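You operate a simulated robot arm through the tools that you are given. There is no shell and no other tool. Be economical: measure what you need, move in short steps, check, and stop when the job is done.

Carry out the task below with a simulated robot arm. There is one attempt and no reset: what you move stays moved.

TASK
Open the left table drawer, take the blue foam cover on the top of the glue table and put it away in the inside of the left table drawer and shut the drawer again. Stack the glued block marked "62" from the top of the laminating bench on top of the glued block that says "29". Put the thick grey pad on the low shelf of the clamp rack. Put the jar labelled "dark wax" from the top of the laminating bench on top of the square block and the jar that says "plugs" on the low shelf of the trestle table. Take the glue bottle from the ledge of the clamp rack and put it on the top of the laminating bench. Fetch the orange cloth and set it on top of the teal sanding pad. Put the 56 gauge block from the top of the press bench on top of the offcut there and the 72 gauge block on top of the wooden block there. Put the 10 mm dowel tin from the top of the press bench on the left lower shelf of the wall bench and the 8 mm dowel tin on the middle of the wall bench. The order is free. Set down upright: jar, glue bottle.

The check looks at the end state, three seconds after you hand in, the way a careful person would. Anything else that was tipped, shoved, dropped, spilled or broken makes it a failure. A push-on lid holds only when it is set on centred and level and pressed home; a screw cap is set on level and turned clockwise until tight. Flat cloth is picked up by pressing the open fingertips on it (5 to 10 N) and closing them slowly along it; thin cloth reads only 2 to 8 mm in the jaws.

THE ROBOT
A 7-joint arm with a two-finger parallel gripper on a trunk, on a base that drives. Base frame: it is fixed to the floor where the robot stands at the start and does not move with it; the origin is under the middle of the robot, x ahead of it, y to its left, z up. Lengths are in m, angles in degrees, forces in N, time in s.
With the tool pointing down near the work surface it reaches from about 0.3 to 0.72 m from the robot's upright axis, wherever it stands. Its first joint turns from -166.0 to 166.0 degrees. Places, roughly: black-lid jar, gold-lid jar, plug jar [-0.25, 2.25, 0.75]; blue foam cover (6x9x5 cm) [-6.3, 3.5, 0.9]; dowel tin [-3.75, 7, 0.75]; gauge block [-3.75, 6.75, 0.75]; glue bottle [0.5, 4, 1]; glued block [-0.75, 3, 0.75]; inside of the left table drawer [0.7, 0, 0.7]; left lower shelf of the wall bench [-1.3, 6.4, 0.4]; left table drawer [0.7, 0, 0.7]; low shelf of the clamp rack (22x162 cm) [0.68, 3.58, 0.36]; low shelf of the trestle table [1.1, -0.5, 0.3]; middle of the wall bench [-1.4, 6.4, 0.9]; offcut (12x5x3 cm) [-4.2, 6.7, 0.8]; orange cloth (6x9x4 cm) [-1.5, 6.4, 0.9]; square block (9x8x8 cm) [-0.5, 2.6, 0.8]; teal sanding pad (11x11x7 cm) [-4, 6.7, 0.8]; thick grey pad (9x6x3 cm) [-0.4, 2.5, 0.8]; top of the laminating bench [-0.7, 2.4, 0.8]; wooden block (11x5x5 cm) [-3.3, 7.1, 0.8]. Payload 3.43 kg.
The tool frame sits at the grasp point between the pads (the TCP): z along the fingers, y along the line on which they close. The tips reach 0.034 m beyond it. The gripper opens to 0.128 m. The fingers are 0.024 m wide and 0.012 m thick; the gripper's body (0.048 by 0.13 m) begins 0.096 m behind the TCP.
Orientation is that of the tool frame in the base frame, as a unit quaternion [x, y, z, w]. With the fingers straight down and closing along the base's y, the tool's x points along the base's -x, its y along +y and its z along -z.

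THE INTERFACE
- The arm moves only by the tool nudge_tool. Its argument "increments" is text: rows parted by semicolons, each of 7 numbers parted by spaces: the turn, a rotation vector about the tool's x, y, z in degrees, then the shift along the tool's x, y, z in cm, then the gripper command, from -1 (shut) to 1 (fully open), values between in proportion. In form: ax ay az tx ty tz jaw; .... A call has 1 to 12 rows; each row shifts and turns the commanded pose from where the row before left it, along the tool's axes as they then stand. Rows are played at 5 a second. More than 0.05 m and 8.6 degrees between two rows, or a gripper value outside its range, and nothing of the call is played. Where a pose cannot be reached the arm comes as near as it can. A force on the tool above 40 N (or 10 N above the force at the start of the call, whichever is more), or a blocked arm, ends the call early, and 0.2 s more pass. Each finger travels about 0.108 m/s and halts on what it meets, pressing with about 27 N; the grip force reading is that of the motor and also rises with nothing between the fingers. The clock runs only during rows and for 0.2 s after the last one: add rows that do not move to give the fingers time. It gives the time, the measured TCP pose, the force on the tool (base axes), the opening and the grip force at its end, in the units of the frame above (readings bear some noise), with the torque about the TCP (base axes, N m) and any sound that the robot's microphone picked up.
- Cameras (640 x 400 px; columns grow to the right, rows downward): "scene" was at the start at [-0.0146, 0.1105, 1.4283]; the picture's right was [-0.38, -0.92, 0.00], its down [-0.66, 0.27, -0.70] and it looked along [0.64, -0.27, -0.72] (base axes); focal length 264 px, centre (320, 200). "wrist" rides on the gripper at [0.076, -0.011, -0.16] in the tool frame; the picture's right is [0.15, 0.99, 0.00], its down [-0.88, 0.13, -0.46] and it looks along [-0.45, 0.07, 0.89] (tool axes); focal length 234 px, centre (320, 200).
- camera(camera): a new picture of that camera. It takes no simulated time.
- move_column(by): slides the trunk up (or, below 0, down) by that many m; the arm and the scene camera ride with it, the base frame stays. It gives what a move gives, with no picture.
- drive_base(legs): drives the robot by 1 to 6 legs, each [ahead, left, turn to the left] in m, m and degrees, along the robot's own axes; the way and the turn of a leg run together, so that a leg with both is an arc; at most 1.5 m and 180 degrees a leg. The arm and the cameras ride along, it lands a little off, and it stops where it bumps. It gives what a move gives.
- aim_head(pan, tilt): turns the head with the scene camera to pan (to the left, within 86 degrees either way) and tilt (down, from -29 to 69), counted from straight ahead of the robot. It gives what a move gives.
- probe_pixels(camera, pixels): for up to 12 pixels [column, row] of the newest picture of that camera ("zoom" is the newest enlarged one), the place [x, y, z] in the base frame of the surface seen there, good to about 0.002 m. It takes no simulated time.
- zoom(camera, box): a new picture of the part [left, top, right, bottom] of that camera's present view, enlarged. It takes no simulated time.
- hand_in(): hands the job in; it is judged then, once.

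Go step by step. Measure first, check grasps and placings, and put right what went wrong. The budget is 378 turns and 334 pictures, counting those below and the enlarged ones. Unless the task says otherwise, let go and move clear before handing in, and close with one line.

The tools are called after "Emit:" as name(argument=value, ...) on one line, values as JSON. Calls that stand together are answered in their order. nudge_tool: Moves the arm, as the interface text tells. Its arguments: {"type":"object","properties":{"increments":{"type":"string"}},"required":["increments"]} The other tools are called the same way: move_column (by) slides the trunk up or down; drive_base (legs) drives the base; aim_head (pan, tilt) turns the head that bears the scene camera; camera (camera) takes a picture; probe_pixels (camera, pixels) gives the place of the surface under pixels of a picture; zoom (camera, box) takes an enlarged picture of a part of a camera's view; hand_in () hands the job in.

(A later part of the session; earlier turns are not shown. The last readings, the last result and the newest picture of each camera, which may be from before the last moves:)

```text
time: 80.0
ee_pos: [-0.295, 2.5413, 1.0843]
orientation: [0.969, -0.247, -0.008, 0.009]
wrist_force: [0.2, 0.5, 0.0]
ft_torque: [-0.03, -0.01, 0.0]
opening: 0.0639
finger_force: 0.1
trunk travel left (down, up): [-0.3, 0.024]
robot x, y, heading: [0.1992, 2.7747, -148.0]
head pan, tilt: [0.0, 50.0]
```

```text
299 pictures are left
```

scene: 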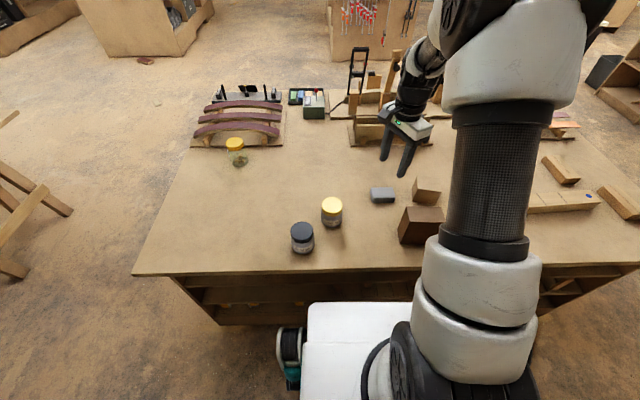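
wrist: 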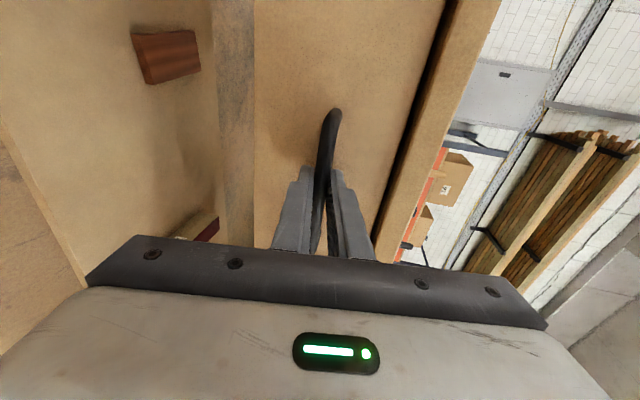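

All bench targets are in view. Zoom for exact centres of jar and square block.

Emit:
zoom(camera="scene", box=[280, 160, 460, 272])

Emit:
probe_pixels(camera="zoom", pixels=[[78, 222], [48, 245], [108, 245], [78, 268], [478, 62], [475, 100], [560, 112], [555, 70], [330, 75], [400, 75], [392, 125], [335, 110]])

```text
3.56 times, centred on (370, 216) of scene
```

zoom: 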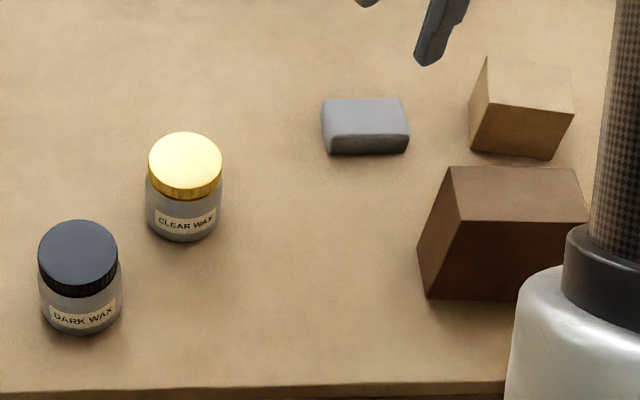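

```text
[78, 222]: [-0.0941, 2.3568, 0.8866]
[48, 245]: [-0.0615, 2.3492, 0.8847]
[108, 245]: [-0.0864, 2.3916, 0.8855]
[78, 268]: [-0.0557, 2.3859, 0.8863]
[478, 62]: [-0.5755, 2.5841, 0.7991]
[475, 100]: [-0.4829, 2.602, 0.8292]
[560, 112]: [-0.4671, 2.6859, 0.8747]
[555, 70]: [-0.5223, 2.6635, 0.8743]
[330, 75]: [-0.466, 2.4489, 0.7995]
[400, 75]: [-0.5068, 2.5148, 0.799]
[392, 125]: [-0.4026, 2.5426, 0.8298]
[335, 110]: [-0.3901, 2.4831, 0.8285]
```

Jar centre ≈(-0.069,2.375), block and pad located. Square the tool up, turn 40°, and move above the jar.

Emit:
nudge_tool(increments="1.2 0.64 -7.5 0 0 0 0.5; 0 0 -8 0 0 0 0.5; 0 0 -8 0 0 0 0.5; 0 0 -8 0 0 0 0.5; 0 0 -8 0 0 0 0.5; 0 0 0 3.14 3.45 0 0.5; 0 0 0 3.14 3.45 0 0.5; 0 0 0 3.14 3.45 0 0.5; 0 0 0 3.14 3.45 0 0.5; 0 0 0 3.14 3.45 0 0.5; 0 0 0 3.14 3.45 0 0.5; 0 0 0 0 0 4 0.5")

Emit:
camera(camera="wrist")

Emit:
camera(camera="scene")

```text
time: 82.6
ee_pos: [-0.0707, 2.3706, 1.0447]
orientation: [0.996, 0.094, 0.0, -0.001]
wrist_force: [0.3, 0.0, -0.1]
ft_torque: [-0.05, -0.01, 0.0]
opening: 0.0961
finger_force: 0.1
trunk travel left (down, up): [-0.3, 0.024]
robot x, y, heading: [0.1997, 2.7732, -147.9]
head pan, tilt: [0.0, 50.0]
```

```text
297 pictures are left
```

wrist: 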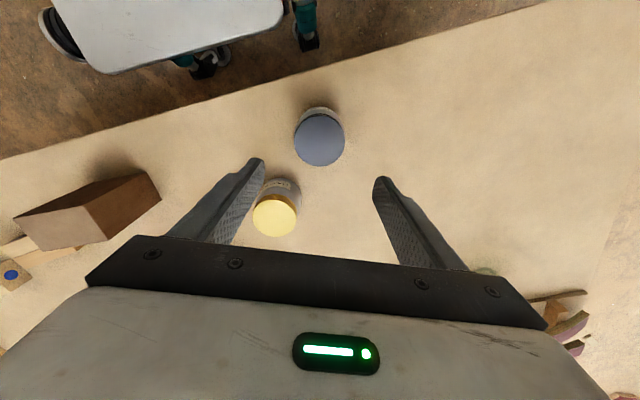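

```text
296 pictures are left
```

scene: 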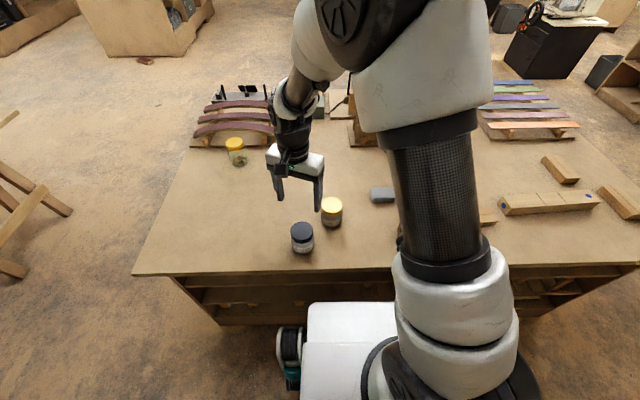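

Emit:
probe_pixels(camera="wrist", pixels=[[320, 141], [298, 141], [342, 141], [320, 160], [320, 120], [275, 215], [320, 110]])

```text
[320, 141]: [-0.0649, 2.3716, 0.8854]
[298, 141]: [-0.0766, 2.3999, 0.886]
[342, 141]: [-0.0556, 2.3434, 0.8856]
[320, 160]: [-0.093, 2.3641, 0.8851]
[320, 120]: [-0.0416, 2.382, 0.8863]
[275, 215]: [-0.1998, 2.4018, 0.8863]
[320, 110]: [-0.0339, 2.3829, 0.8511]
```

Lid centre (-0.066,2.372) — 5 mm correction. Descend and close on the jar body.

Emit:
nudge_tool(increments="0 0 0 0.5 0 4 0.5; 0 0 0 0 0 4 0.5; 0 0 0 0 0 4 0.5; 0 0 0 0 0 4 0.5; 0 0 0 0 0 4.2 0.5; 0 0 0 0 0 0 -0.2; 0 0 0 0 0 0 -0.2; 0 0 0 0 0 0 -0.3; 0 0 0 0 0 0 -0.3")

Emit:
camera(camera="wrist")

```text
time: 84.6
ee_pos: [-0.0669, 2.3736, 0.8426]
orientation: [0.996, 0.095, 0.0, -0.001]
wrist_force: [0.1, -0.5, -0.2]
ft_torque: [0.0, 0.03, -0.02]
opening: 0.0752
finger_force: 27.1
trunk travel left (down, up): [-0.3, 0.024]
robot x, y, heading: [0.1985, 2.7702, -148.3]
head pan, tilt: [0.0, 50.0]
```

```text
295 pictures are left
```

wrist: 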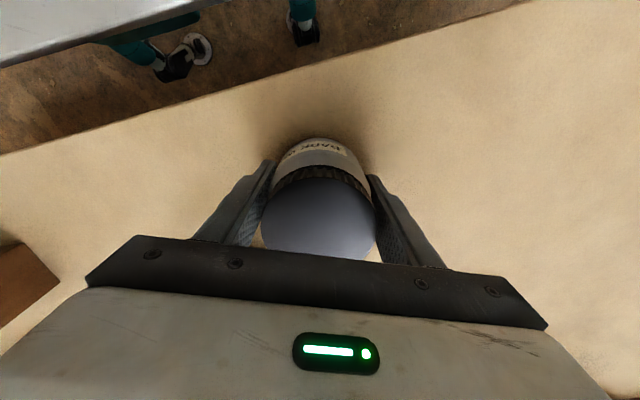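

Jar held (75 mm). Lift 20 cm and re-measure the square block's top.

Emit:
nudge_tool(increments="0 0 0 0 0 -4 -0.3; 0 0 0 0 0 -4 -0.3; 0 0 0 0 0 -4 -0.3; 0 0 0 0 0 -4 -0.3; 0 0 0 0 0 -4 -0.3; 0 0 0 -4 0 0 -0.3")

Emit:
zoom(camera="scene", box=[360, 160, 460, 250])

Emit:
camera(camera="wrist")

```text
time: 86.0
ee_pos: [-0.1065, 2.3657, 1.0435]
orientation: [0.996, 0.095, 0.001, 0.0]
wrist_force: [0.3, -0.6, -2.9]
ft_torque: [-0.01, 0.0, 0.02]
opening: 0.0753
finger_force: 26.9
trunk travel left (down, up): [-0.3, 0.024]
robot x, y, heading: [0.1994, 2.7713, -147.9]
head pan, tilt: [0.0, 50.0]
```

```text
4.44 times, centred on (410, 205) of scene
```

zoom: 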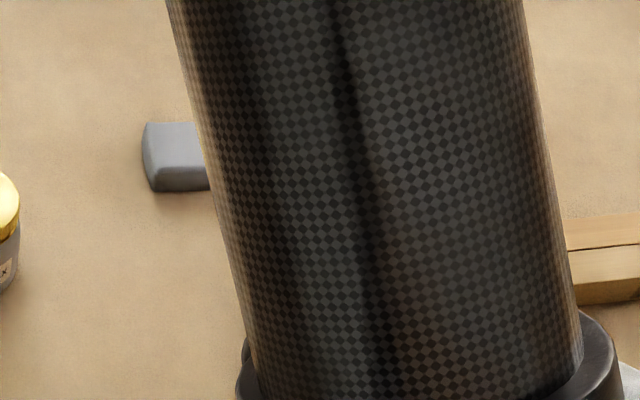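

```text
293 pictures are left
```

wrist: 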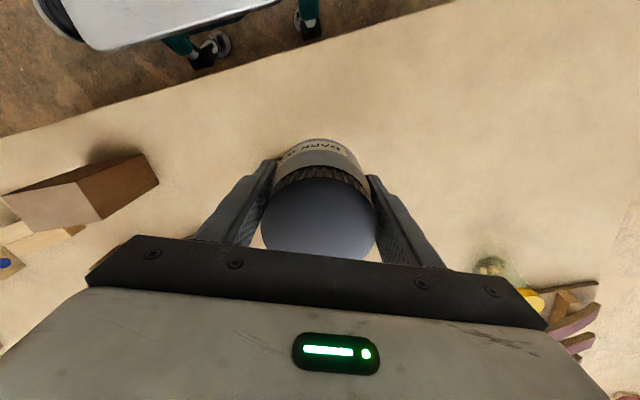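

Block hidden behind the arm; from earlier probes its top centre is (-0.488,2.648). Move the jar there, high.

Emit:
nudge_tool(increments="0 0 0 -3.21 -3.49 0 -0.3; 0 0 0 -3.21 -3.49 0 -0.3; 0 0 0 -3.21 -3.49 0 -0.3; 0 0 0 -3.21 -3.49 0 -0.3; 0 0 0 -3.21 -3.49 0 -0.3; 0 0 0 -3.21 -3.49 0 -0.3; 0 0 0 -3.21 -3.49 0 -0.3; 0 0 0 -3.21 -3.49 0 -0.3; 0 0 0 -3.21 -3.49 0 -0.3; 0 0 0 -3.21 -3.49 0 -0.3; 0 0 0 0 0 0 -0.3")

Emit:
camera(camera="scene")

Emit:
camera(camera="wrist")

```text
time: 88.4
ee_pos: [-0.4846, 2.6479, 1.0416]
orientation: [0.996, 0.095, 0.001, 0.0]
wrist_force: [0.7, -0.7, -3.7]
ft_torque: [0.03, -0.07, -0.03]
opening: 0.0747
finger_force: 27.1
trunk travel left (down, up): [-0.3, 0.024]
robot x, y, heading: [0.1981, 2.7721, -148.2]
head pan, tilt: [0.0, 50.0]
```

```text
292 pictures are left
```

scene: 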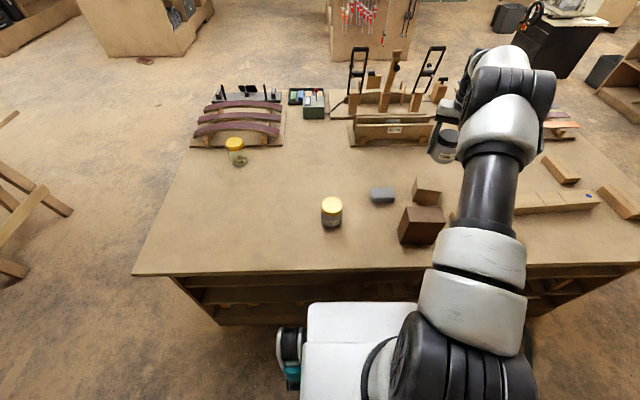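

```text
291 pictures are left
```

wrist: 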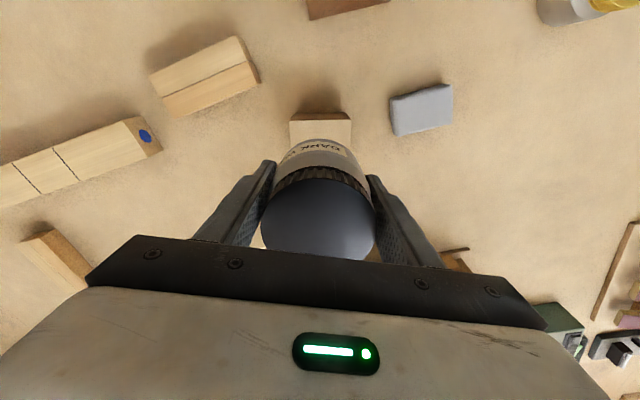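

Now the square block is visible at (425,190). Zoom and probe its top corners.

Emit:
zoom(camera="scene", box=[395, 165, 455, 215])

Emit:
probe_pixels(camera="wrist", pixels=[[293, 124], [348, 122], [292, 140], [350, 140], [320, 124], [318, 117]])

```text
8.00 times, centred on (425, 190) of scene
```

zoom: 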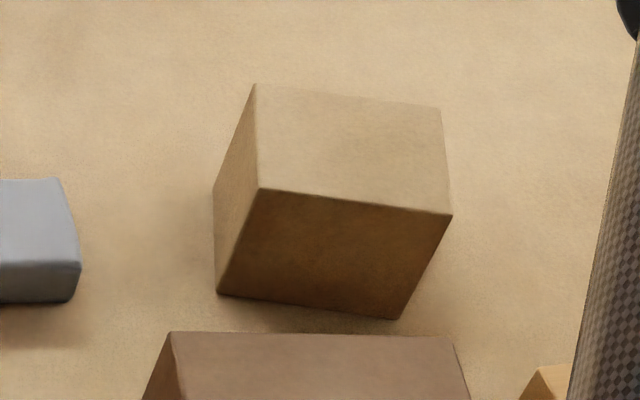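

```text
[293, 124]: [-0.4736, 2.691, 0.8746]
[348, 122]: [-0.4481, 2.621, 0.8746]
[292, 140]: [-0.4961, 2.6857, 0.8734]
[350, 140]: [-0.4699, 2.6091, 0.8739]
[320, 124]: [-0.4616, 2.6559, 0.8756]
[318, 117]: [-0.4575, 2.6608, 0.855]
```

Emit:
probe_pixels(camera="zoom", pixels=[[260, 92], [435, 112], [263, 185], [445, 210], [350, 150]])

```text
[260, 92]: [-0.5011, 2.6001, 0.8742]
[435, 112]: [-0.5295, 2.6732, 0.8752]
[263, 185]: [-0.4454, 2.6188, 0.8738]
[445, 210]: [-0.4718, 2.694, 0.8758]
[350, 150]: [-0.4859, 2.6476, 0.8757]
```

Block centre (-0.487,2.6465); only 3 mm off. Lower the jar to just touch.

Emit:
nudge_tool(increments="0 0 0 -0.25 0.1 3 -0.3; 0 0 0 0 0 3 -0.3; 0 0 0 0 0 3 -0.3; 0 0 0 0 0 2 -0.3; 0 0 0 0 0 1 -0.3; 0 0 0 0 0 0.3 -0.3; 0 0 0 0 0 0 -0.3")

Emit:
camera(camera="wrist")

```text
time: 90.0
ee_pos: [-0.49, 2.6455, 0.9181]
orientation: [0.995, 0.095, 0.001, 0.0]
wrist_force: [0.2, -0.2, -3.3]
ft_torque: [0.0, -0.06, -0.01]
opening: 0.0749
finger_force: 27.0
trunk travel left (down, up): [-0.3, 0.024]
robot x, y, heading: [0.1984, 2.7747, -148.2]
head pan, tilt: [0.0, 50.0]
```

```text
289 pictures are left
```

wrist: 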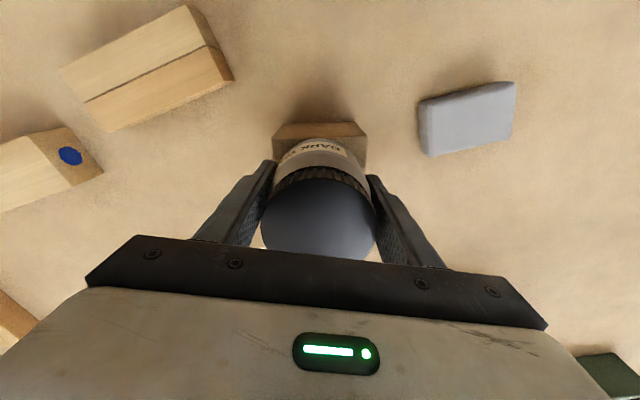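

No contact yet (force still the jar's weight). Lower by millimetres.

Emit:
nudge_tool(increments="0 0 0 0 0 0.1 -0.3; 0 0 0 0 0 0.1 -0.3; 0 0 0 0 0 0 -0.3")

```text
time: 90.8
ee_pos: [-0.4895, 2.6454, 0.9171]
orientation: [0.995, 0.095, 0.0, 0.0]
wrist_force: [-0.3, -0.1, -2.8]
ft_torque: [0.02, 0.0, -0.02]
opening: 0.0751
finger_force: 26.5
trunk travel left (down, up): [-0.3, 0.024]
robot x, y, heading: [0.2014, 2.7741, -148.3]
head pan, tilt: [0.0, 50.0]
```

Emit:
nudge_tool(increments="0 0 0 0 0 0.1 -0.3; 0 0 0 0 0 0.1 -0.3; 0 0 0 0 0 0 -0.3")

```text
time: 91.6
ee_pos: [-0.4889, 2.6461, 0.9168]
orientation: [0.995, 0.095, 0.0, -0.001]
wrist_force: [1.7, -0.4, 3.8]
ft_torque: [-0.03, -0.31, -0.01]
opening: 0.075
finger_force: 26.7
trunk travel left (down, up): [-0.3, 0.024]
robot x, y, heading: [0.1985, 2.7698, -148.2]
head pan, tilt: [0.0, 50.0]
```

Contact. Release gently and rise.

Emit:
nudge_tool(increments="0 0 0 0 0 0 0.25; 0 0 0 0 0 0 0.5; 0 0 0 0 0 0 0.5; 0 0 0 0 0 -4 0.5; 0 0 0 0 0 -4 0.5; 0 0 0 0 0 -4 0.5; 0 0 0 0 0 0 0.5")

Emit:
camera(camera="wrist")

Emit:
zoom(camera="scene", box=[350, 140, 490, 230])

```text
time: 93.2
ee_pos: [-0.4883, 2.647, 1.0356]
orientation: [0.996, 0.095, 0.0, 0.001]
wrist_force: [-0.6, 0.4, -0.5]
ft_torque: [-0.02, -0.01, 0.0]
opening: 0.0959
finger_force: 0.0
trunk travel left (down, up): [-0.3, 0.024]
robot x, y, heading: [0.1972, 2.7757, -148.1]
head pan, tilt: [0.0, 50.0]
```

```text
288 pictures are left
```

wrist: 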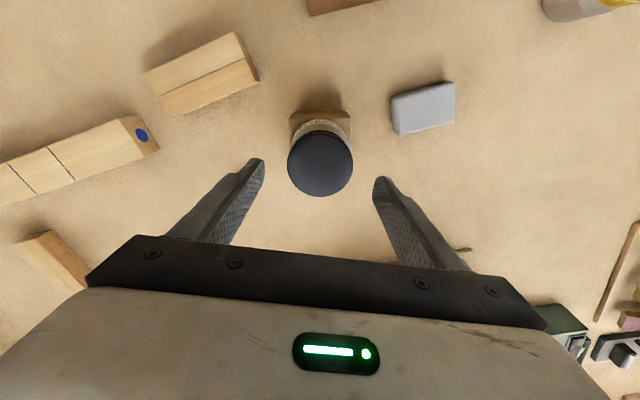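

```text
4.44 times, centred on (420, 185) of scene
```

zoom: 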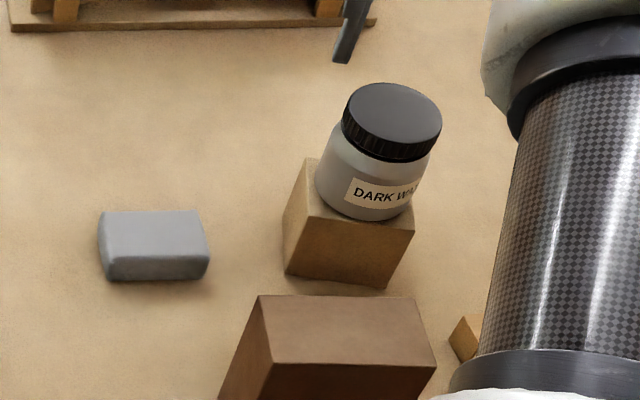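

Jar stands centred on the block. Next, the grey pad at (423,107) in the wrist view: measure it.

Emit:
zoom(camera="wrist", box=[370, 60, 480, 150])

Emit:
probe_pixels(camera="wrist", pixels=[[395, 101], [450, 87], [450, 119], [402, 130], [424, 108], [424, 94], [425, 122]])

```text
4.44 times, centred on (425, 105) of wrist
```

zoom: 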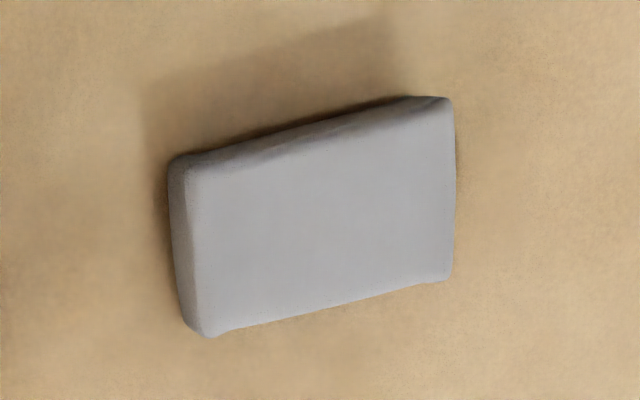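

```text
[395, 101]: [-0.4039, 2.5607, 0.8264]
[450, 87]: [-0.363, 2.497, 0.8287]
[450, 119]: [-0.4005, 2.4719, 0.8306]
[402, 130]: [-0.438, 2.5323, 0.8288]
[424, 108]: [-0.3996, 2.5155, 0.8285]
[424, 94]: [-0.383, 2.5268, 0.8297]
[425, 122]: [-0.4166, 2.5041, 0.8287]
```

Pad centre (-0.401,2.516), long axis along 122°. I'll grip across its 9 cm length: shift over, turn 21.6°, open wider.

Emit:
nudge_tool(increments="0 0 0 1.51 3.64 0 0.75; 0 0 0 1.51 3.64 0 0.75; 0 0 0 1.51 3.64 0 0.75; 0 0 0 1.51 3.64 0 0.75; 0 0 -7.2 0 0 0 0.75; 0 0 -7.2 0 0 0 0.75; 0 0 -7.2 0 0 0 0.75; 0 0 0 0 0 4 0.75; 0 0 0 0 0 4 0.75; 0 0 0 0 0 0 0.75")

Emit:
camera(camera="wrist")

```text
time: 95.4
ee_pos: [-0.4031, 2.5152, 0.9533]
orientation: [0.96, 0.28, 0.001, 0.0]
wrist_force: [0.5, 0.0, 0.0]
ft_torque: [0.01, -0.02, 0.0]
opening: 0.1121
finger_force: 0.0
trunk travel left (down, up): [-0.3, 0.024]
robot x, y, heading: [0.1961, 2.7725, -147.7]
head pan, tilt: [0.0, 50.0]
```

```text
285 pictures are left
```

wrist: 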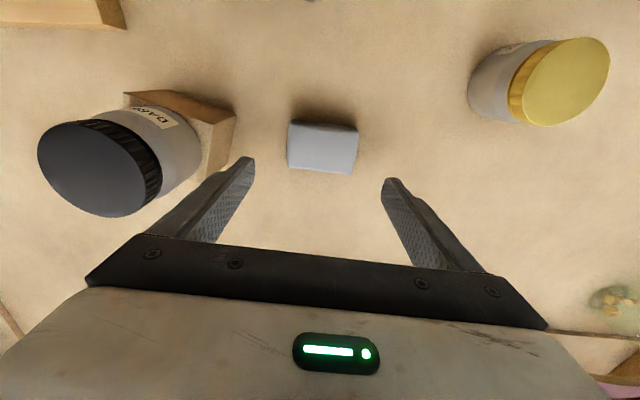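

Aligned with the pad. Descend and grip.

Emit:
nudge_tool(increments="0 0 0 0 0 4 0.7; 0 0 0 0 0 4 0.7; 0 0 0 0 0 3.4 0.7; 0 0 0 0 0 0 0.3; 0 0 0 0 0 0 0.1; 0 0 0 0 0 0 0.1; 0 0 0 0 0 0 0.1")

Emit:
camera(camera="wrist")

```text
time: 97.0
ee_pos: [-0.4033, 2.5146, 0.8419]
orientation: [0.96, 0.28, 0.0, 0.0]
wrist_force: [-0.1, 0.2, 0.7]
ft_torque: [-0.01, 0.0, -0.01]
opening: 0.0889
finger_force: 27.0
trunk travel left (down, up): [-0.3, 0.024]
robot x, y, heading: [0.197, 2.7721, -148.1]
head pan, tilt: [0.0, 50.0]
```

```text
284 pictures are left
```

wrist: 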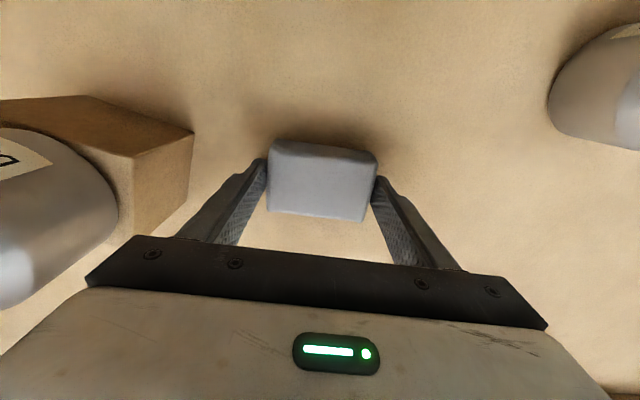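

Pad gripped (89 mm). Lift, retract toward the robot, then back off and turn to the rack.

Emit:
nudge_tool(increments="0 0 0 0 0 -4.5 0.1; 0 0 0 0 0 -4.5 0.1; 0 0 0 0 0 -4.5 0.1; 0 0 0 0 0 -4.5 0.1; 0 0 0 4.5 0 0 0.1; 0 0 0 4.5 0 0 0.1; 0 0 0 4.5 0 0 0.1; 0 0 0 4.5 0 0 0.1; 0 0 0 2 0 0 0.1; 0 0 0 0 0 0 0.1")

Emit:
drive_base(legs=[[-0.2, 0, 0], [0, 0, -178], [0, 0.4, 0]])

Emit:
aim_head(pan=10, tilt=45)

Emit:
camera(camera="scene")

```text
time: 99.2
ee_pos: [-0.2327, 2.6229, 1.0218]
orientation: [0.96, 0.28, 0.0, 0.0]
wrist_force: [-0.4, 0.5, 0.2]
ft_torque: [-0.02, 0.0, 0.0]
opening: 0.0892
finger_force: 27.4
trunk travel left (down, up): [-0.3, 0.024]
robot x, y, heading: [0.1985, 2.7746, -147.9]
head pan, tilt: [0.0, 50.0]
```

```text
time: 112.2
ee_pos: [0.5746, 3.3737, 1.0208]
orientation: [-0.295, 0.955, -0.001, 0.0]
wrist_force: [0.6, -0.1, -1.0]
ft_torque: [0.01, 0.01, -0.01]
opening: 0.0891
finger_force: 27.3
trunk travel left (down, up): [-0.3, 0.024]
robot x, y, heading: [0.1463, 3.206, 33.6]
head pan, tilt: [0.0, 50.0]
```

```text
time: 113.0
ee_pos: [0.5742, 3.3739, 1.0219]
orientation: [-0.294, 0.956, 0.0, 0.001]
wrist_force: [-0.1, -0.4, -0.1]
ft_torque: [0.01, 0.02, -0.01]
opening: 0.0888
finger_force: 27.4
trunk travel left (down, up): [-0.3, 0.024]
robot x, y, heading: [0.1478, 3.2097, 33.8]
head pan, tilt: [10.0, 45.0]
```

```text
283 pictures are left
```

scene: 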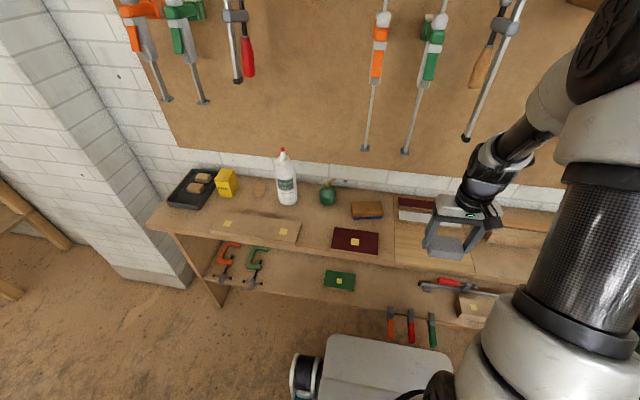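

Shelf free spots around (298,278) and (372,290). Probe them.

Emit:
probe_pixels(camera="scene", pixels=[[298, 272], [298, 288], [325, 278], [325, 290], [272, 270], [340, 278], [375, 285], [375, 298], [287, 190], [287, 150], [287, 205], [270, 232]])

Emit:
zoom(camera="scene", box=[190, 220, 460, 350])

```text
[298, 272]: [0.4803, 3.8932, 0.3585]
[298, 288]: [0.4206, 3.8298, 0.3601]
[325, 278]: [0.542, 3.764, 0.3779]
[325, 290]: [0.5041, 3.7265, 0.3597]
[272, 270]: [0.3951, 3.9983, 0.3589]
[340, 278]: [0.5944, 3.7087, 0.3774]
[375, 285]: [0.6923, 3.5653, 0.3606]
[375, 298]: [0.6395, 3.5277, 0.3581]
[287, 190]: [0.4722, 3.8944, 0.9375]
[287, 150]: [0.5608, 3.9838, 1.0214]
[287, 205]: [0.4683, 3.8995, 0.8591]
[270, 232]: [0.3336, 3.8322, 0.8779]
```

```text
2.37 times, centred on (325, 285) of scene
```

zoom: 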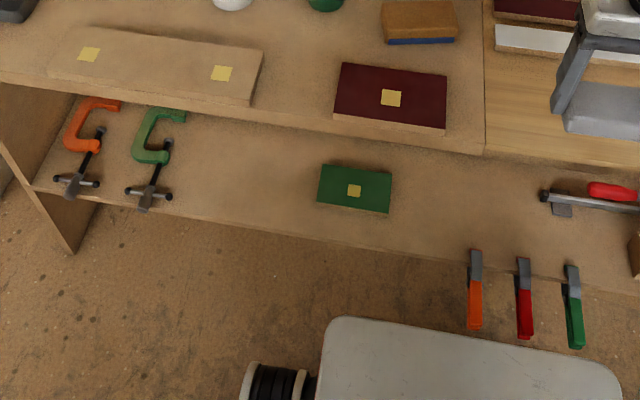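

Emit:
probe_pixels(camera="zoom", pixels=[[250, 215], [330, 228], [420, 240], [450, 180], [430, 200], [465, 215], [400, 160], [500, 170], [550, 195], [390, 195], [478, 252], [460, 165]])

```text
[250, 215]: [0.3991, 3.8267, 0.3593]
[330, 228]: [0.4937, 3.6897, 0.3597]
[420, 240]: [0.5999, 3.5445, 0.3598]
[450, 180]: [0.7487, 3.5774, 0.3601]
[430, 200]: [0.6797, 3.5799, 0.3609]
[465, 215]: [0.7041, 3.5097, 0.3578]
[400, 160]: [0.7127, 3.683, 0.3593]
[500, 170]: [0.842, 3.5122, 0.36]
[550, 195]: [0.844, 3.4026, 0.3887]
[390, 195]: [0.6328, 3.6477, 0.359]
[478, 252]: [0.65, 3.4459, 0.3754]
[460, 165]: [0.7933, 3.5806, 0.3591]
```

Target shelf point (0.715,3.595), 12 cm in from the front. Retract a bit, lower the trunk fully, then pitch the tool 40° forward.

Emit:
nudge_tool(increments="0 0 0 4 0 0 0.1; 0 0 0 4 0 0 0.1; 0 0 0 0 0 0 0.1")

Emit:
move_column(by=-0.3)

Emit:
nudge_tool(increments="0 -8 0 0 0 0 0.1; 0 -8 0 0 0 0 0.1; 0 -8 0 0 0 0 0.1; 0 -8 0 0 0 0 0.1; 0 -8 0 0 0 0 0.1; 0 0 0 0 0 0 0.1")

Emit:
camera(camera="wrist")

Emit:
camera(camera="scene")

```text
time: 113.8
ee_pos: [0.5073, 3.3303, 1.022]
orientation: [-0.295, 0.956, -0.001, 0.0]
wrist_force: [-0.4, -0.3, 0.0]
ft_torque: [0.04, -0.01, 0.04]
opening: 0.089
finger_force: 26.9
trunk travel left (down, up): [-0.3, 0.024]
robot x, y, heading: [0.1494, 3.2118, 33.8]
head pan, tilt: [10.0, 45.0]
```

```text
time: 116.8
ee_pos: [0.5085, 3.3298, 0.7221]
orientation: [-0.295, 0.956, 0.0, 0.0]
wrist_force: [0.0, -0.2, -1.1]
ft_torque: [0.01, -0.02, 0.0]
opening: 0.089
finger_force: 27.3
trunk travel left (down, up): [0.0, 0.324]
robot x, y, heading: [0.1495, 3.2135, 33.7]
head pan, tilt: [10.0, 45.0]
```

```text
time: 118.2
ee_pos: [0.5667, 3.3371, 0.7213]
orientation: [-0.278, 0.898, 0.102, 0.327]
wrist_force: [0.8, 0.1, -0.6]
ft_torque: [0.01, 0.01, 0.01]
opening: 0.0889
finger_force: 27.4
out of reach, approached as far as the arm can: row 3, 4, 5
trunk travel left (down, up): [0.0, 0.324]
robot x, y, heading: [0.1513, 3.2095, 33.9]
head pan, tilt: [10.0, 45.0]
```

```text
281 pictures are left
```

wrist: 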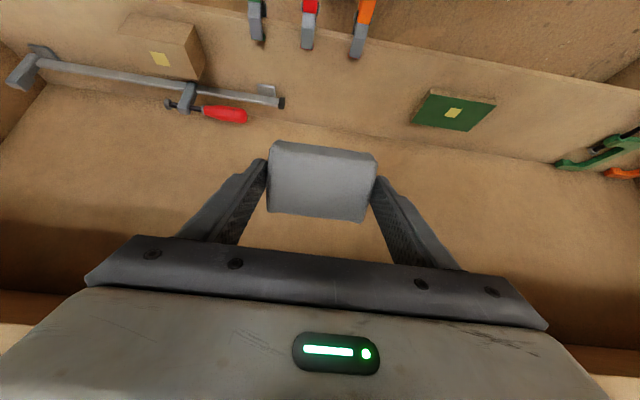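

```text
280 pictures are left
```

scene: 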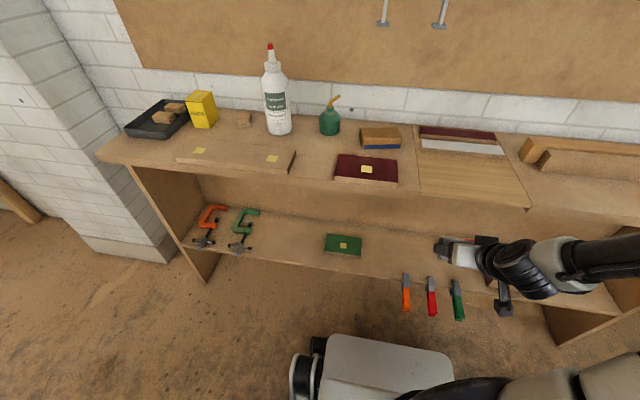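

Tilt reached (40°). Lower to a waypoint in front of the shelf at z≈0.51.

Emit:
nudge_tool(increments="0 0 0 0.9 1.65 3.93 0.1; 0 0 0 0.9 1.65 3.93 0.1; 0 0 0 0.9 1.65 3.93 0.1; 0 0 0 0.9 1.65 3.93 0.1; 0 0 0 0.9 1.65 3.93 0.1; 0 0 0 0.9 1.65 3.93 0.1; 0 0 0 0 0 0 0.1")

Emit:
camera(camera="wrist")

```text
time: 119.8
ee_pos: [0.6023, 3.4798, 0.5054]
orientation: [-0.277, 0.898, 0.1, 0.327]
wrist_force: [0.0, 0.6, 0.2]
ft_torque: [0.0, -0.02, 0.0]
opening: 0.0889
finger_force: 27.1
trunk travel left (down, up): [0.0, 0.324]
robot x, y, heading: [0.1488, 3.2091, 33.6]
head pan, tilt: [10.0, 45.0]
```

```text
279 pictures are left
```

wrist: 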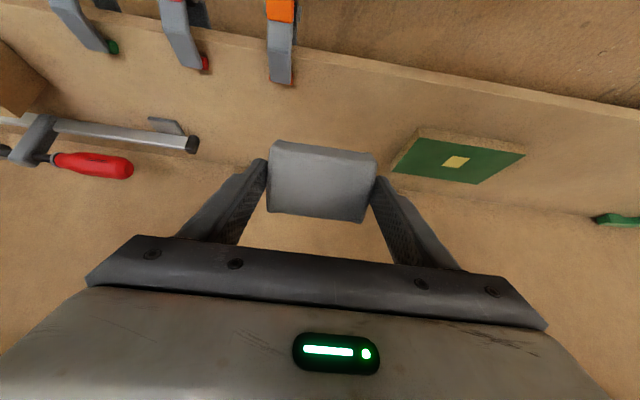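

Now advance over the shelf to just above it.

Emit:
nudge_tool(increments="0 0 0 -1.27 0.8 4.2 0.1; 0 0 0 -1.27 0.8 4.2 0.1; 0 0 0 -1.27 0.8 4.2 0.1; 0 0 0 -1.6 0.8 3 0.1; 0 0 0 0 0 0 0.1")

Emit:
camera(camera="wrist")

Emit:
zoom(camera="scene", box=[300, 150, 560, 320])

```text
time: 121.0
ee_pos: [0.7081, 3.5709, 0.4387]
orientation: [-0.266, 0.897, 0.101, 0.338]
wrist_force: [1.3, 0.4, -0.6]
ft_torque: [-0.02, -0.02, 0.01]
opening: 0.0889
finger_force: 26.9
trunk travel left (down, up): [0.0, 0.324]
robot x, y, heading: [0.1451, 3.2073, 33.4]
head pan, tilt: [10.0, 45.0]
```

```text
278 pictures are left
```

wrist: 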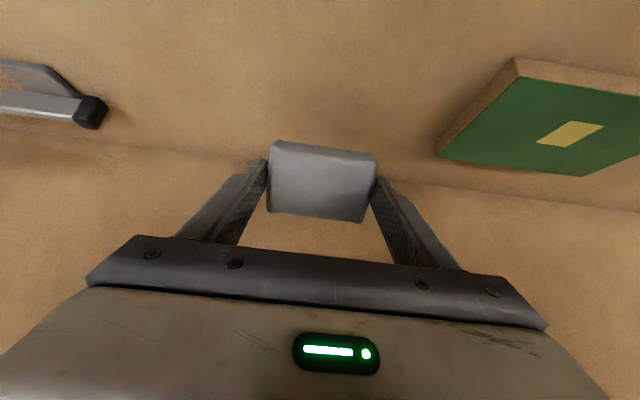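

```text
2.35 times, centred on (430, 235) of scene
```

zoom: 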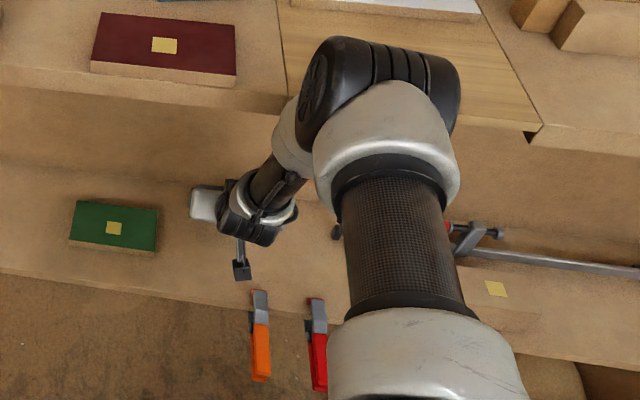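

About 3.5 cm above the shelf still. Lower 2.5 cm, then feel for contact.

Emit:
nudge_tool(increments="0 0 0 0.96 0 1.15 0.1; 0 0 0 0.64 0 0.77 0.1; 0 0 0 0 0 0 0.1")

Emit:
nudge_tool(increments="0 0 0 0.2 0 0.23 0.1; 0 0 0 0.2 0 0.23 0.1; 0 0 0 0 0 0 0.1")

Emit:
camera(camera="wrist")

```text
time: 121.8
ee_pos: [0.7052, 3.587, 0.4161]
orientation: [-0.273, 0.893, 0.105, 0.341]
wrist_force: [0.8, -0.6, 0.4]
ft_torque: [-0.01, -0.04, 0.02]
opening: 0.0889
finger_force: 27.3
trunk travel left (down, up): [0.0, 0.324]
robot x, y, heading: [0.148, 3.2104, 33.8]
head pan, tilt: [10.0, 45.0]
```

```text
time: 122.6
ee_pos: [0.7071, 3.5848, 0.4058]
orientation: [-0.272, 0.894, 0.105, 0.34]
wrist_force: [-1.6, 8.2, 37.4]
ft_torque: [0.46, -0.02, 0.1]
opening: 0.0887
finger_force: 27.1
trunk travel left (down, up): [0.0, 0.324]
robot x, y, heading: [0.1473, 3.2089, 33.9]
head pan, tilt: [10.0, 45.0]
```

```text
276 pictures are left
```

wrist: 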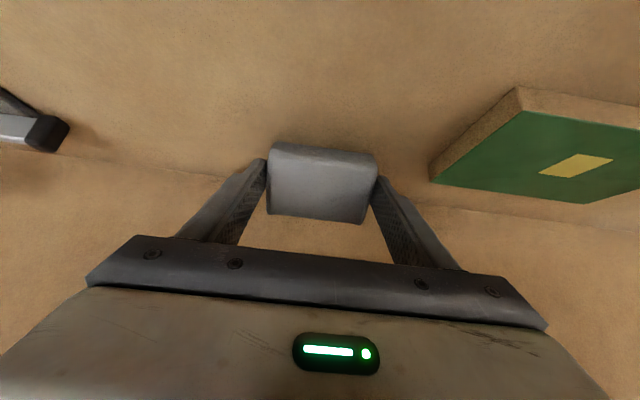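

Pad edge is on the shelf (37 N). Ease up 3 mm, open, and back out along the tool.

Emit:
nudge_tool(increments="0 0 0 -0.15 0 -0.2 0.1; 0 0 0 0 0 0 0.2; 0 0 0 0 0 0 0.6; 0 0 0 0 0 0 0.6; 0 0 0 0 0 -3 0.6; 0 0 0 0 0 -4 0.6; 0 0 0 0 0 -4 0.6; 0 0 0 0 0 0 0.6")

Emit:
camera(camera="wrist")

```text
time: 123.3
ee_pos: [0.6973, 3.5766, 0.3924]
orientation: [-0.274, 0.899, 0.1, 0.327]
wrist_force: [-36.5, -11.3, 77.3]
ft_torque: [0.76, 0.84, 0.83]
opening: 0.1002
finger_force: 0.0
trunk travel left (down, up): [0.0, 0.324]
robot x, y, heading: [0.1477, 3.2076, 33.7]
head pan, tilt: [10.0, 45.0]
stopped in row 3: the force on the tool passed its limit at 334 N (the readings are from after the stop); the commanded pose is now the measured one
```

```text
275 pictures are left
```

wrist: 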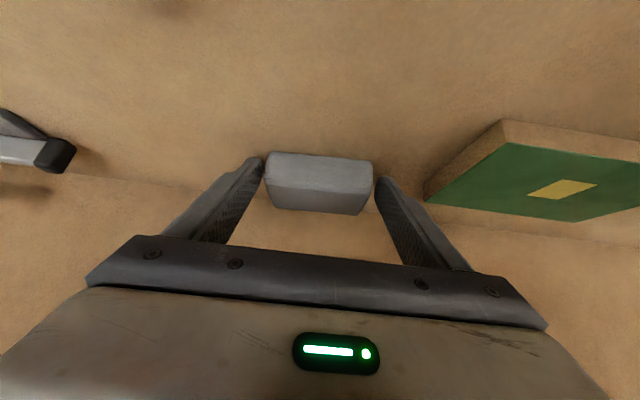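

The pad lies flat now; the fingertips pressed the shelf when it let go. Lift and back out.

Emit:
nudge_tool(increments="0 0 0 -0.3 0 -1 0.6; 0 0 0 0 0 -3 0.6; 0 0 0 0 0 -4 0.6; 0 0 0 0 0 -4 0.6; 0 0 0 0 0 -4 0.6; 0 0 0 0 0 -4 0.6; 0 0 0 0 0 -4 0.6; 0 0 0 0 0 0 0.6")

Emit:
camera(camera="wrist")

Emit:
camera(camera="scene")

```text
time: 125.1
ee_pos: [0.5749, 3.4959, 0.5727]
orientation: [-0.275, 0.901, 0.097, 0.322]
wrist_force: [0.3, -0.7, 0.3]
ft_torque: [-0.02, -0.01, 0.03]
opening: 0.1025
finger_force: 0.0
trunk travel left (down, up): [0.0, 0.324]
robot x, y, heading: [0.1449, 3.2112, 33.5]
head pan, tilt: [10.0, 45.0]
```

```text
274 pictures are left
```

wrist: 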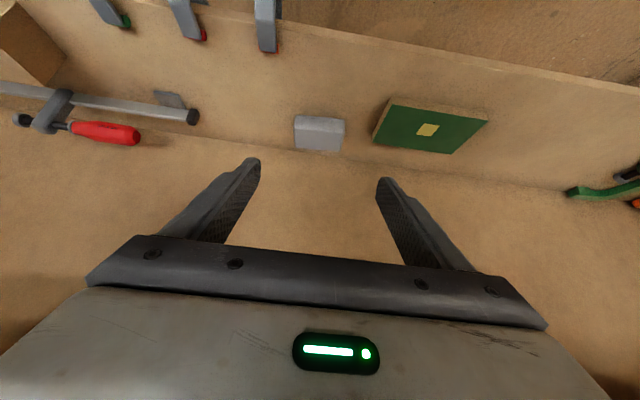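

```text
273 pictures are left
```

scene: 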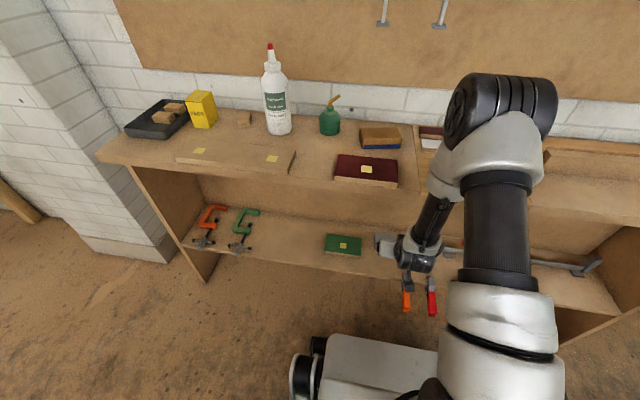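

Pad rests flat on the shelf. Next the glue bottle at (277,95): measure it.

Emit:
zoom(camera="scene", box=[225, 30, 345, 150])

Emit:
probe_pixels(camera="zoom", pixels=[[240, 85], [240, 180], [270, 250], [205, 250], [335, 250], [270, 300], [270, 340], [280, 170], [240, 60], [290, 345]])

```text
3.33 times, centred on (285, 90) of scene
```

zoom: 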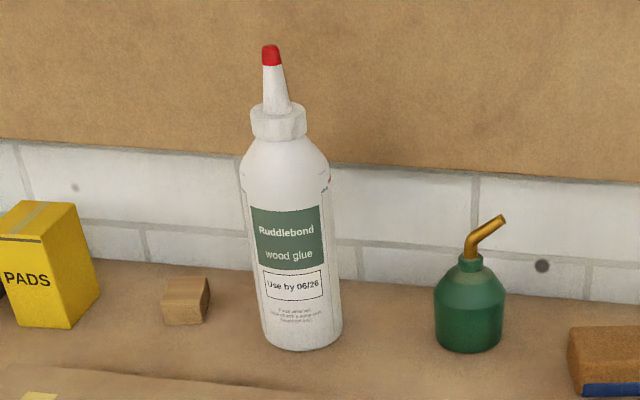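

```text
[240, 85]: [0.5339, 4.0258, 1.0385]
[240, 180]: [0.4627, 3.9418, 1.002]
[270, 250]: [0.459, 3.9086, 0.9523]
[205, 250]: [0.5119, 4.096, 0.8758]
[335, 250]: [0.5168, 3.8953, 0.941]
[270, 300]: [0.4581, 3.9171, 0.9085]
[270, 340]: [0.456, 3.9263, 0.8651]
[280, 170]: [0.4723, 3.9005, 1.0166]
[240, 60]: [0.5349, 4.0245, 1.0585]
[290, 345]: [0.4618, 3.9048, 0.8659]
```

Bottle body ~7 cm wide, centre ≈(0.489,3.923). Retract the arm, raise the trunk, and slide the base left along the rack.

Emit:
nudge_tool(increments="0 0 0 0 0 -4 0.6; 0 0 0 0 0 -4 0.6; 0 0 0 0 0 0 0.6")

Emit:
move_column(by=0.3)

Emit:
drive_base(legs=[[0, 0.45, 0]])

Emit:
aim_head(pan=0, tilt=45)

Emit:
camera(camera="scene")

Emit:
camera(camera="wrist")

```text
time: 125.9
ee_pos: [0.5328, 3.4675, 0.6374]
orientation: [-0.275, 0.901, 0.097, 0.321]
wrist_force: [-0.1, -0.3, 0.0]
ft_torque: [0.05, 0.0, -0.04]
opening: 0.1024
finger_force: 0.0
trunk travel left (down, up): [0.0, 0.324]
robot x, y, heading: [0.1484, 3.2095, 33.9]
head pan, tilt: [10.0, 45.0]
```

```text
time: 127.8
ee_pos: [0.5217, 3.4581, 0.8394]
orientation: [-0.279, 0.907, 0.089, 0.303]
wrist_force: [-0.4, 0.3, 0.7]
ft_torque: [-0.01, -0.04, 0.0]
opening: 0.1027
finger_force: 0.0
trunk travel left (down, up): [-0.213, 0.111]
robot x, y, heading: [0.1451, 3.2086, 33.3]
head pan, tilt: [10.0, 45.0]
stopped: the force on the tool passed its limit at 100 N (the readings are from after the stop); the commanded pose is now the measured one
```

```text
time: 132.7
ee_pos: [0.2728, 3.8325, 0.839]
orientation: [-0.279, 0.907, 0.089, 0.302]
wrist_force: [-0.3, 0.2, -0.3]
ft_torque: [-0.01, 0.01, -0.01]
opening: 0.102
finger_force: 0.1
trunk travel left (down, up): [-0.213, 0.111]
robot x, y, heading: [-0.0982, 3.5826, 33.4]
head pan, tilt: [10.0, 45.0]
```

```text
time: 133.4
ee_pos: [0.2723, 3.8318, 0.8385]
orientation: [-0.278, 0.907, 0.088, 0.302]
wrist_force: [-0.5, -0.7, 0.5]
ft_torque: [-0.02, 0.01, -0.01]
opening: 0.1023
finger_force: 0.1
trunk travel left (down, up): [-0.213, 0.111]
robot x, y, heading: [-0.1038, 3.5837, 33.6]
head pan, tilt: [0.0, 45.0]
```

```text
271 pictures are left
```

scene: 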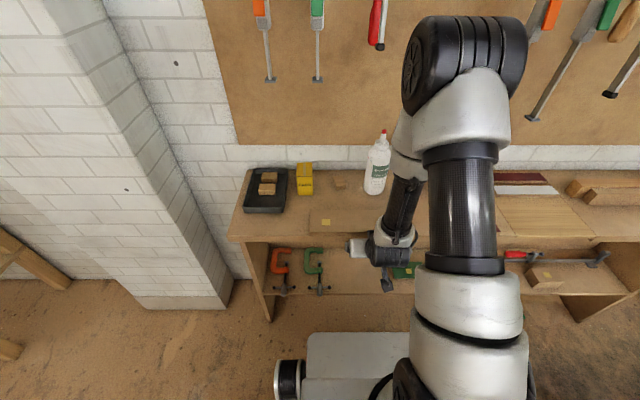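

```text
270 pictures are left
```

wrist: 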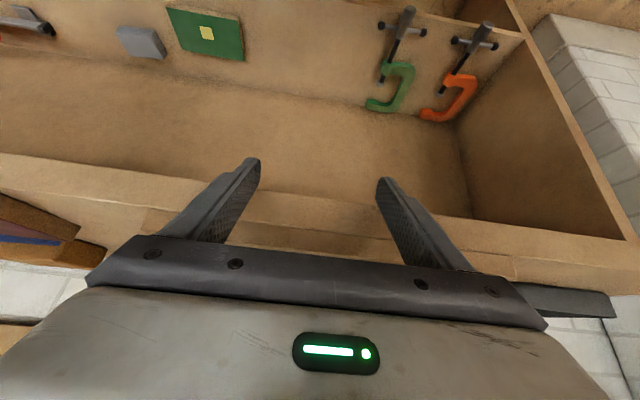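

The column rise nudged the ledge edge from below; drive back 12 cm before raising further, then check the ledge items.

Emit:
drive_base(legs=[[-0.12, 0, 0]])

Emit:
move_column(by=0.1)

Emit:
aim_head(pan=0, tilt=35)

Emit:
camera(camera="scene")

Emit:
zoom(camera="scene", box=[220, 150, 640, 400])

```text
time: 134.7
ee_pos: [0.1747, 3.7674, 0.8398]
orientation: [-0.278, 0.908, 0.088, 0.302]
wrist_force: [-0.8, -0.1, -0.4]
ft_torque: [-0.01, 0.01, 0.02]
opening: 0.1026
finger_force: 0.0
trunk travel left (down, up): [-0.213, 0.111]
robot x, y, heading: [-0.2011, 3.5163, 33.5]
head pan, tilt: [0.0, 45.0]
```

```text
time: 136.0
ee_pos: [0.1738, 3.7683, 0.9391]
orientation: [-0.278, 0.907, 0.089, 0.302]
wrist_force: [-0.8, -0.4, -0.5]
ft_torque: [-0.02, -0.01, 0.0]
opening: 0.1023
finger_force: 0.1
trunk travel left (down, up): [-0.313, 0.011]
robot x, y, heading: [-0.2019, 3.5226, 33.4]
head pan, tilt: [0.0, 45.0]
```

```text
time: 136.7
ee_pos: [0.1738, 3.7684, 0.9394]
orientation: [-0.279, 0.907, 0.088, 0.302]
wrist_force: [0.1, -0.2, -0.1]
ft_torque: [0.03, 0.03, -0.01]
opening: 0.1022
finger_force: 0.0
trunk travel left (down, up): [-0.313, 0.011]
robot x, y, heading: [-0.2022, 3.5188, 33.5]
head pan, tilt: [0.0, 35.0]
```

```text
269 pictures are left
```

scene: 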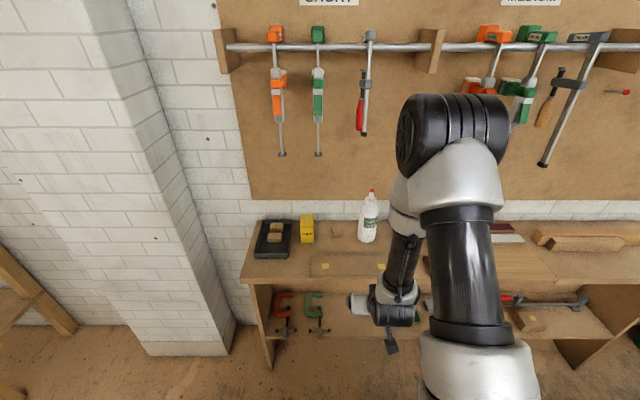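

```text
1.52 times, centred on (430, 275) of scene
```

zoom: 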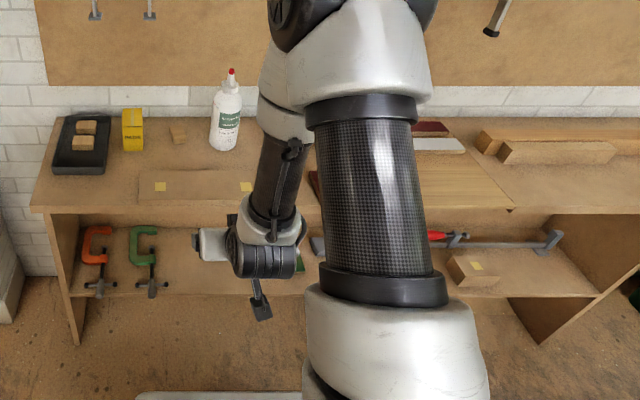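

Ledge items are all as before. Align the tool laterally with the bottle, pitch a bit more, and drive 15 cm closer.

Emit:
nudge_tool(increments="0 -8 0 0 0 0 0.42; 0 0 0 0 -4.3 0 0.42; 0 0 0 0 0 0 0.42")

Emit:
drive_base(legs=[[0.13, 0, 0]])

Emit:
camera(camera="wrist")

Emit:
camera(camera="scene")

```text
time: 137.5
ee_pos: [0.1988, 3.7316, 0.941]
orientation: [-0.272, 0.884, 0.109, 0.365]
wrist_force: [0.3, -0.1, -0.5]
ft_torque: [0.01, 0.0, 0.02]
opening: 0.0907
finger_force: 0.1
trunk travel left (down, up): [-0.313, 0.011]
robot x, y, heading: [-0.2005, 3.5163, 33.7]
head pan, tilt: [0.0, 35.0]
```

```text
time: 138.8
ee_pos: [0.3058, 3.8039, 0.9408]
orientation: [-0.272, 0.884, 0.108, 0.364]
wrist_force: [-0.6, -0.6, -0.4]
ft_torque: [-0.02, 0.0, 0.03]
opening: 0.0908
finger_force: 0.0
trunk travel left (down, up): [-0.313, 0.011]
robot x, y, heading: [-0.0927, 3.5915, 33.5]
head pan, tilt: [0.0, 35.0]
```

```text
267 pictures are left
```

wrist: 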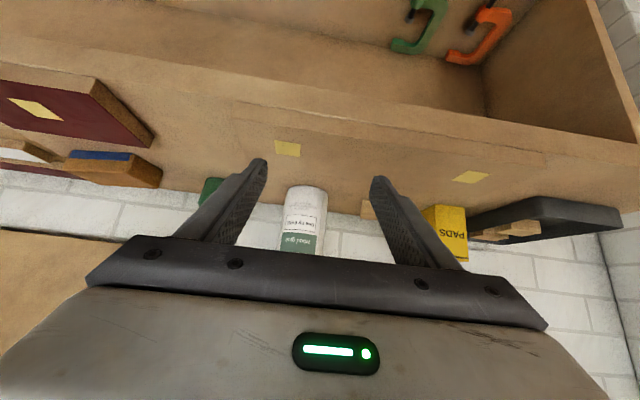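

```text
266 pictures are left
```

scene: 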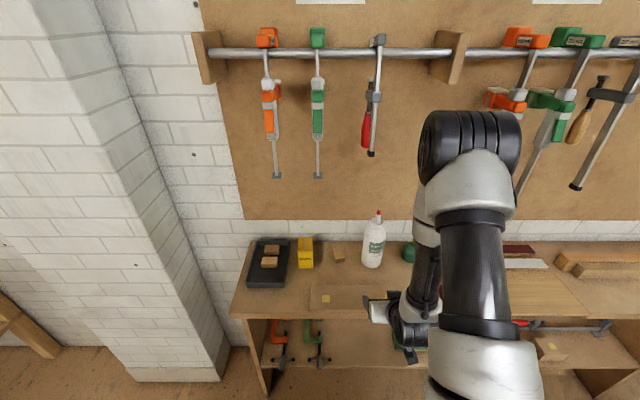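

Bottle appears slightly left of the finger mid-line. Re-measure it from both views.

Emit:
probe_pixels(camera="wrist", pixels=[[288, 215], [306, 215], [324, 215], [306, 190], [306, 245], [285, 148], [300, 165]])

Emit:
probe_pixels(camera="scene", pixels=[[374, 250], [365, 250], [383, 250], [378, 213], [374, 228], [372, 265]])

```text
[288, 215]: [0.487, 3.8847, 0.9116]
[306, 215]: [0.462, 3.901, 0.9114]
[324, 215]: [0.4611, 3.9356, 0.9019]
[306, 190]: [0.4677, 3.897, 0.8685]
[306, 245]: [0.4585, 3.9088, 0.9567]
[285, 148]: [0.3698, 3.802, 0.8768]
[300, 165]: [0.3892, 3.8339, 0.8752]
```

```text
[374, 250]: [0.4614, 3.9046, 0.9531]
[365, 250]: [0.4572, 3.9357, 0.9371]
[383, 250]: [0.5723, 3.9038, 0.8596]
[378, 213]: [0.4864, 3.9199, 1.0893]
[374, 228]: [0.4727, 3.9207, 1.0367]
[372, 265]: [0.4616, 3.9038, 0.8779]
```

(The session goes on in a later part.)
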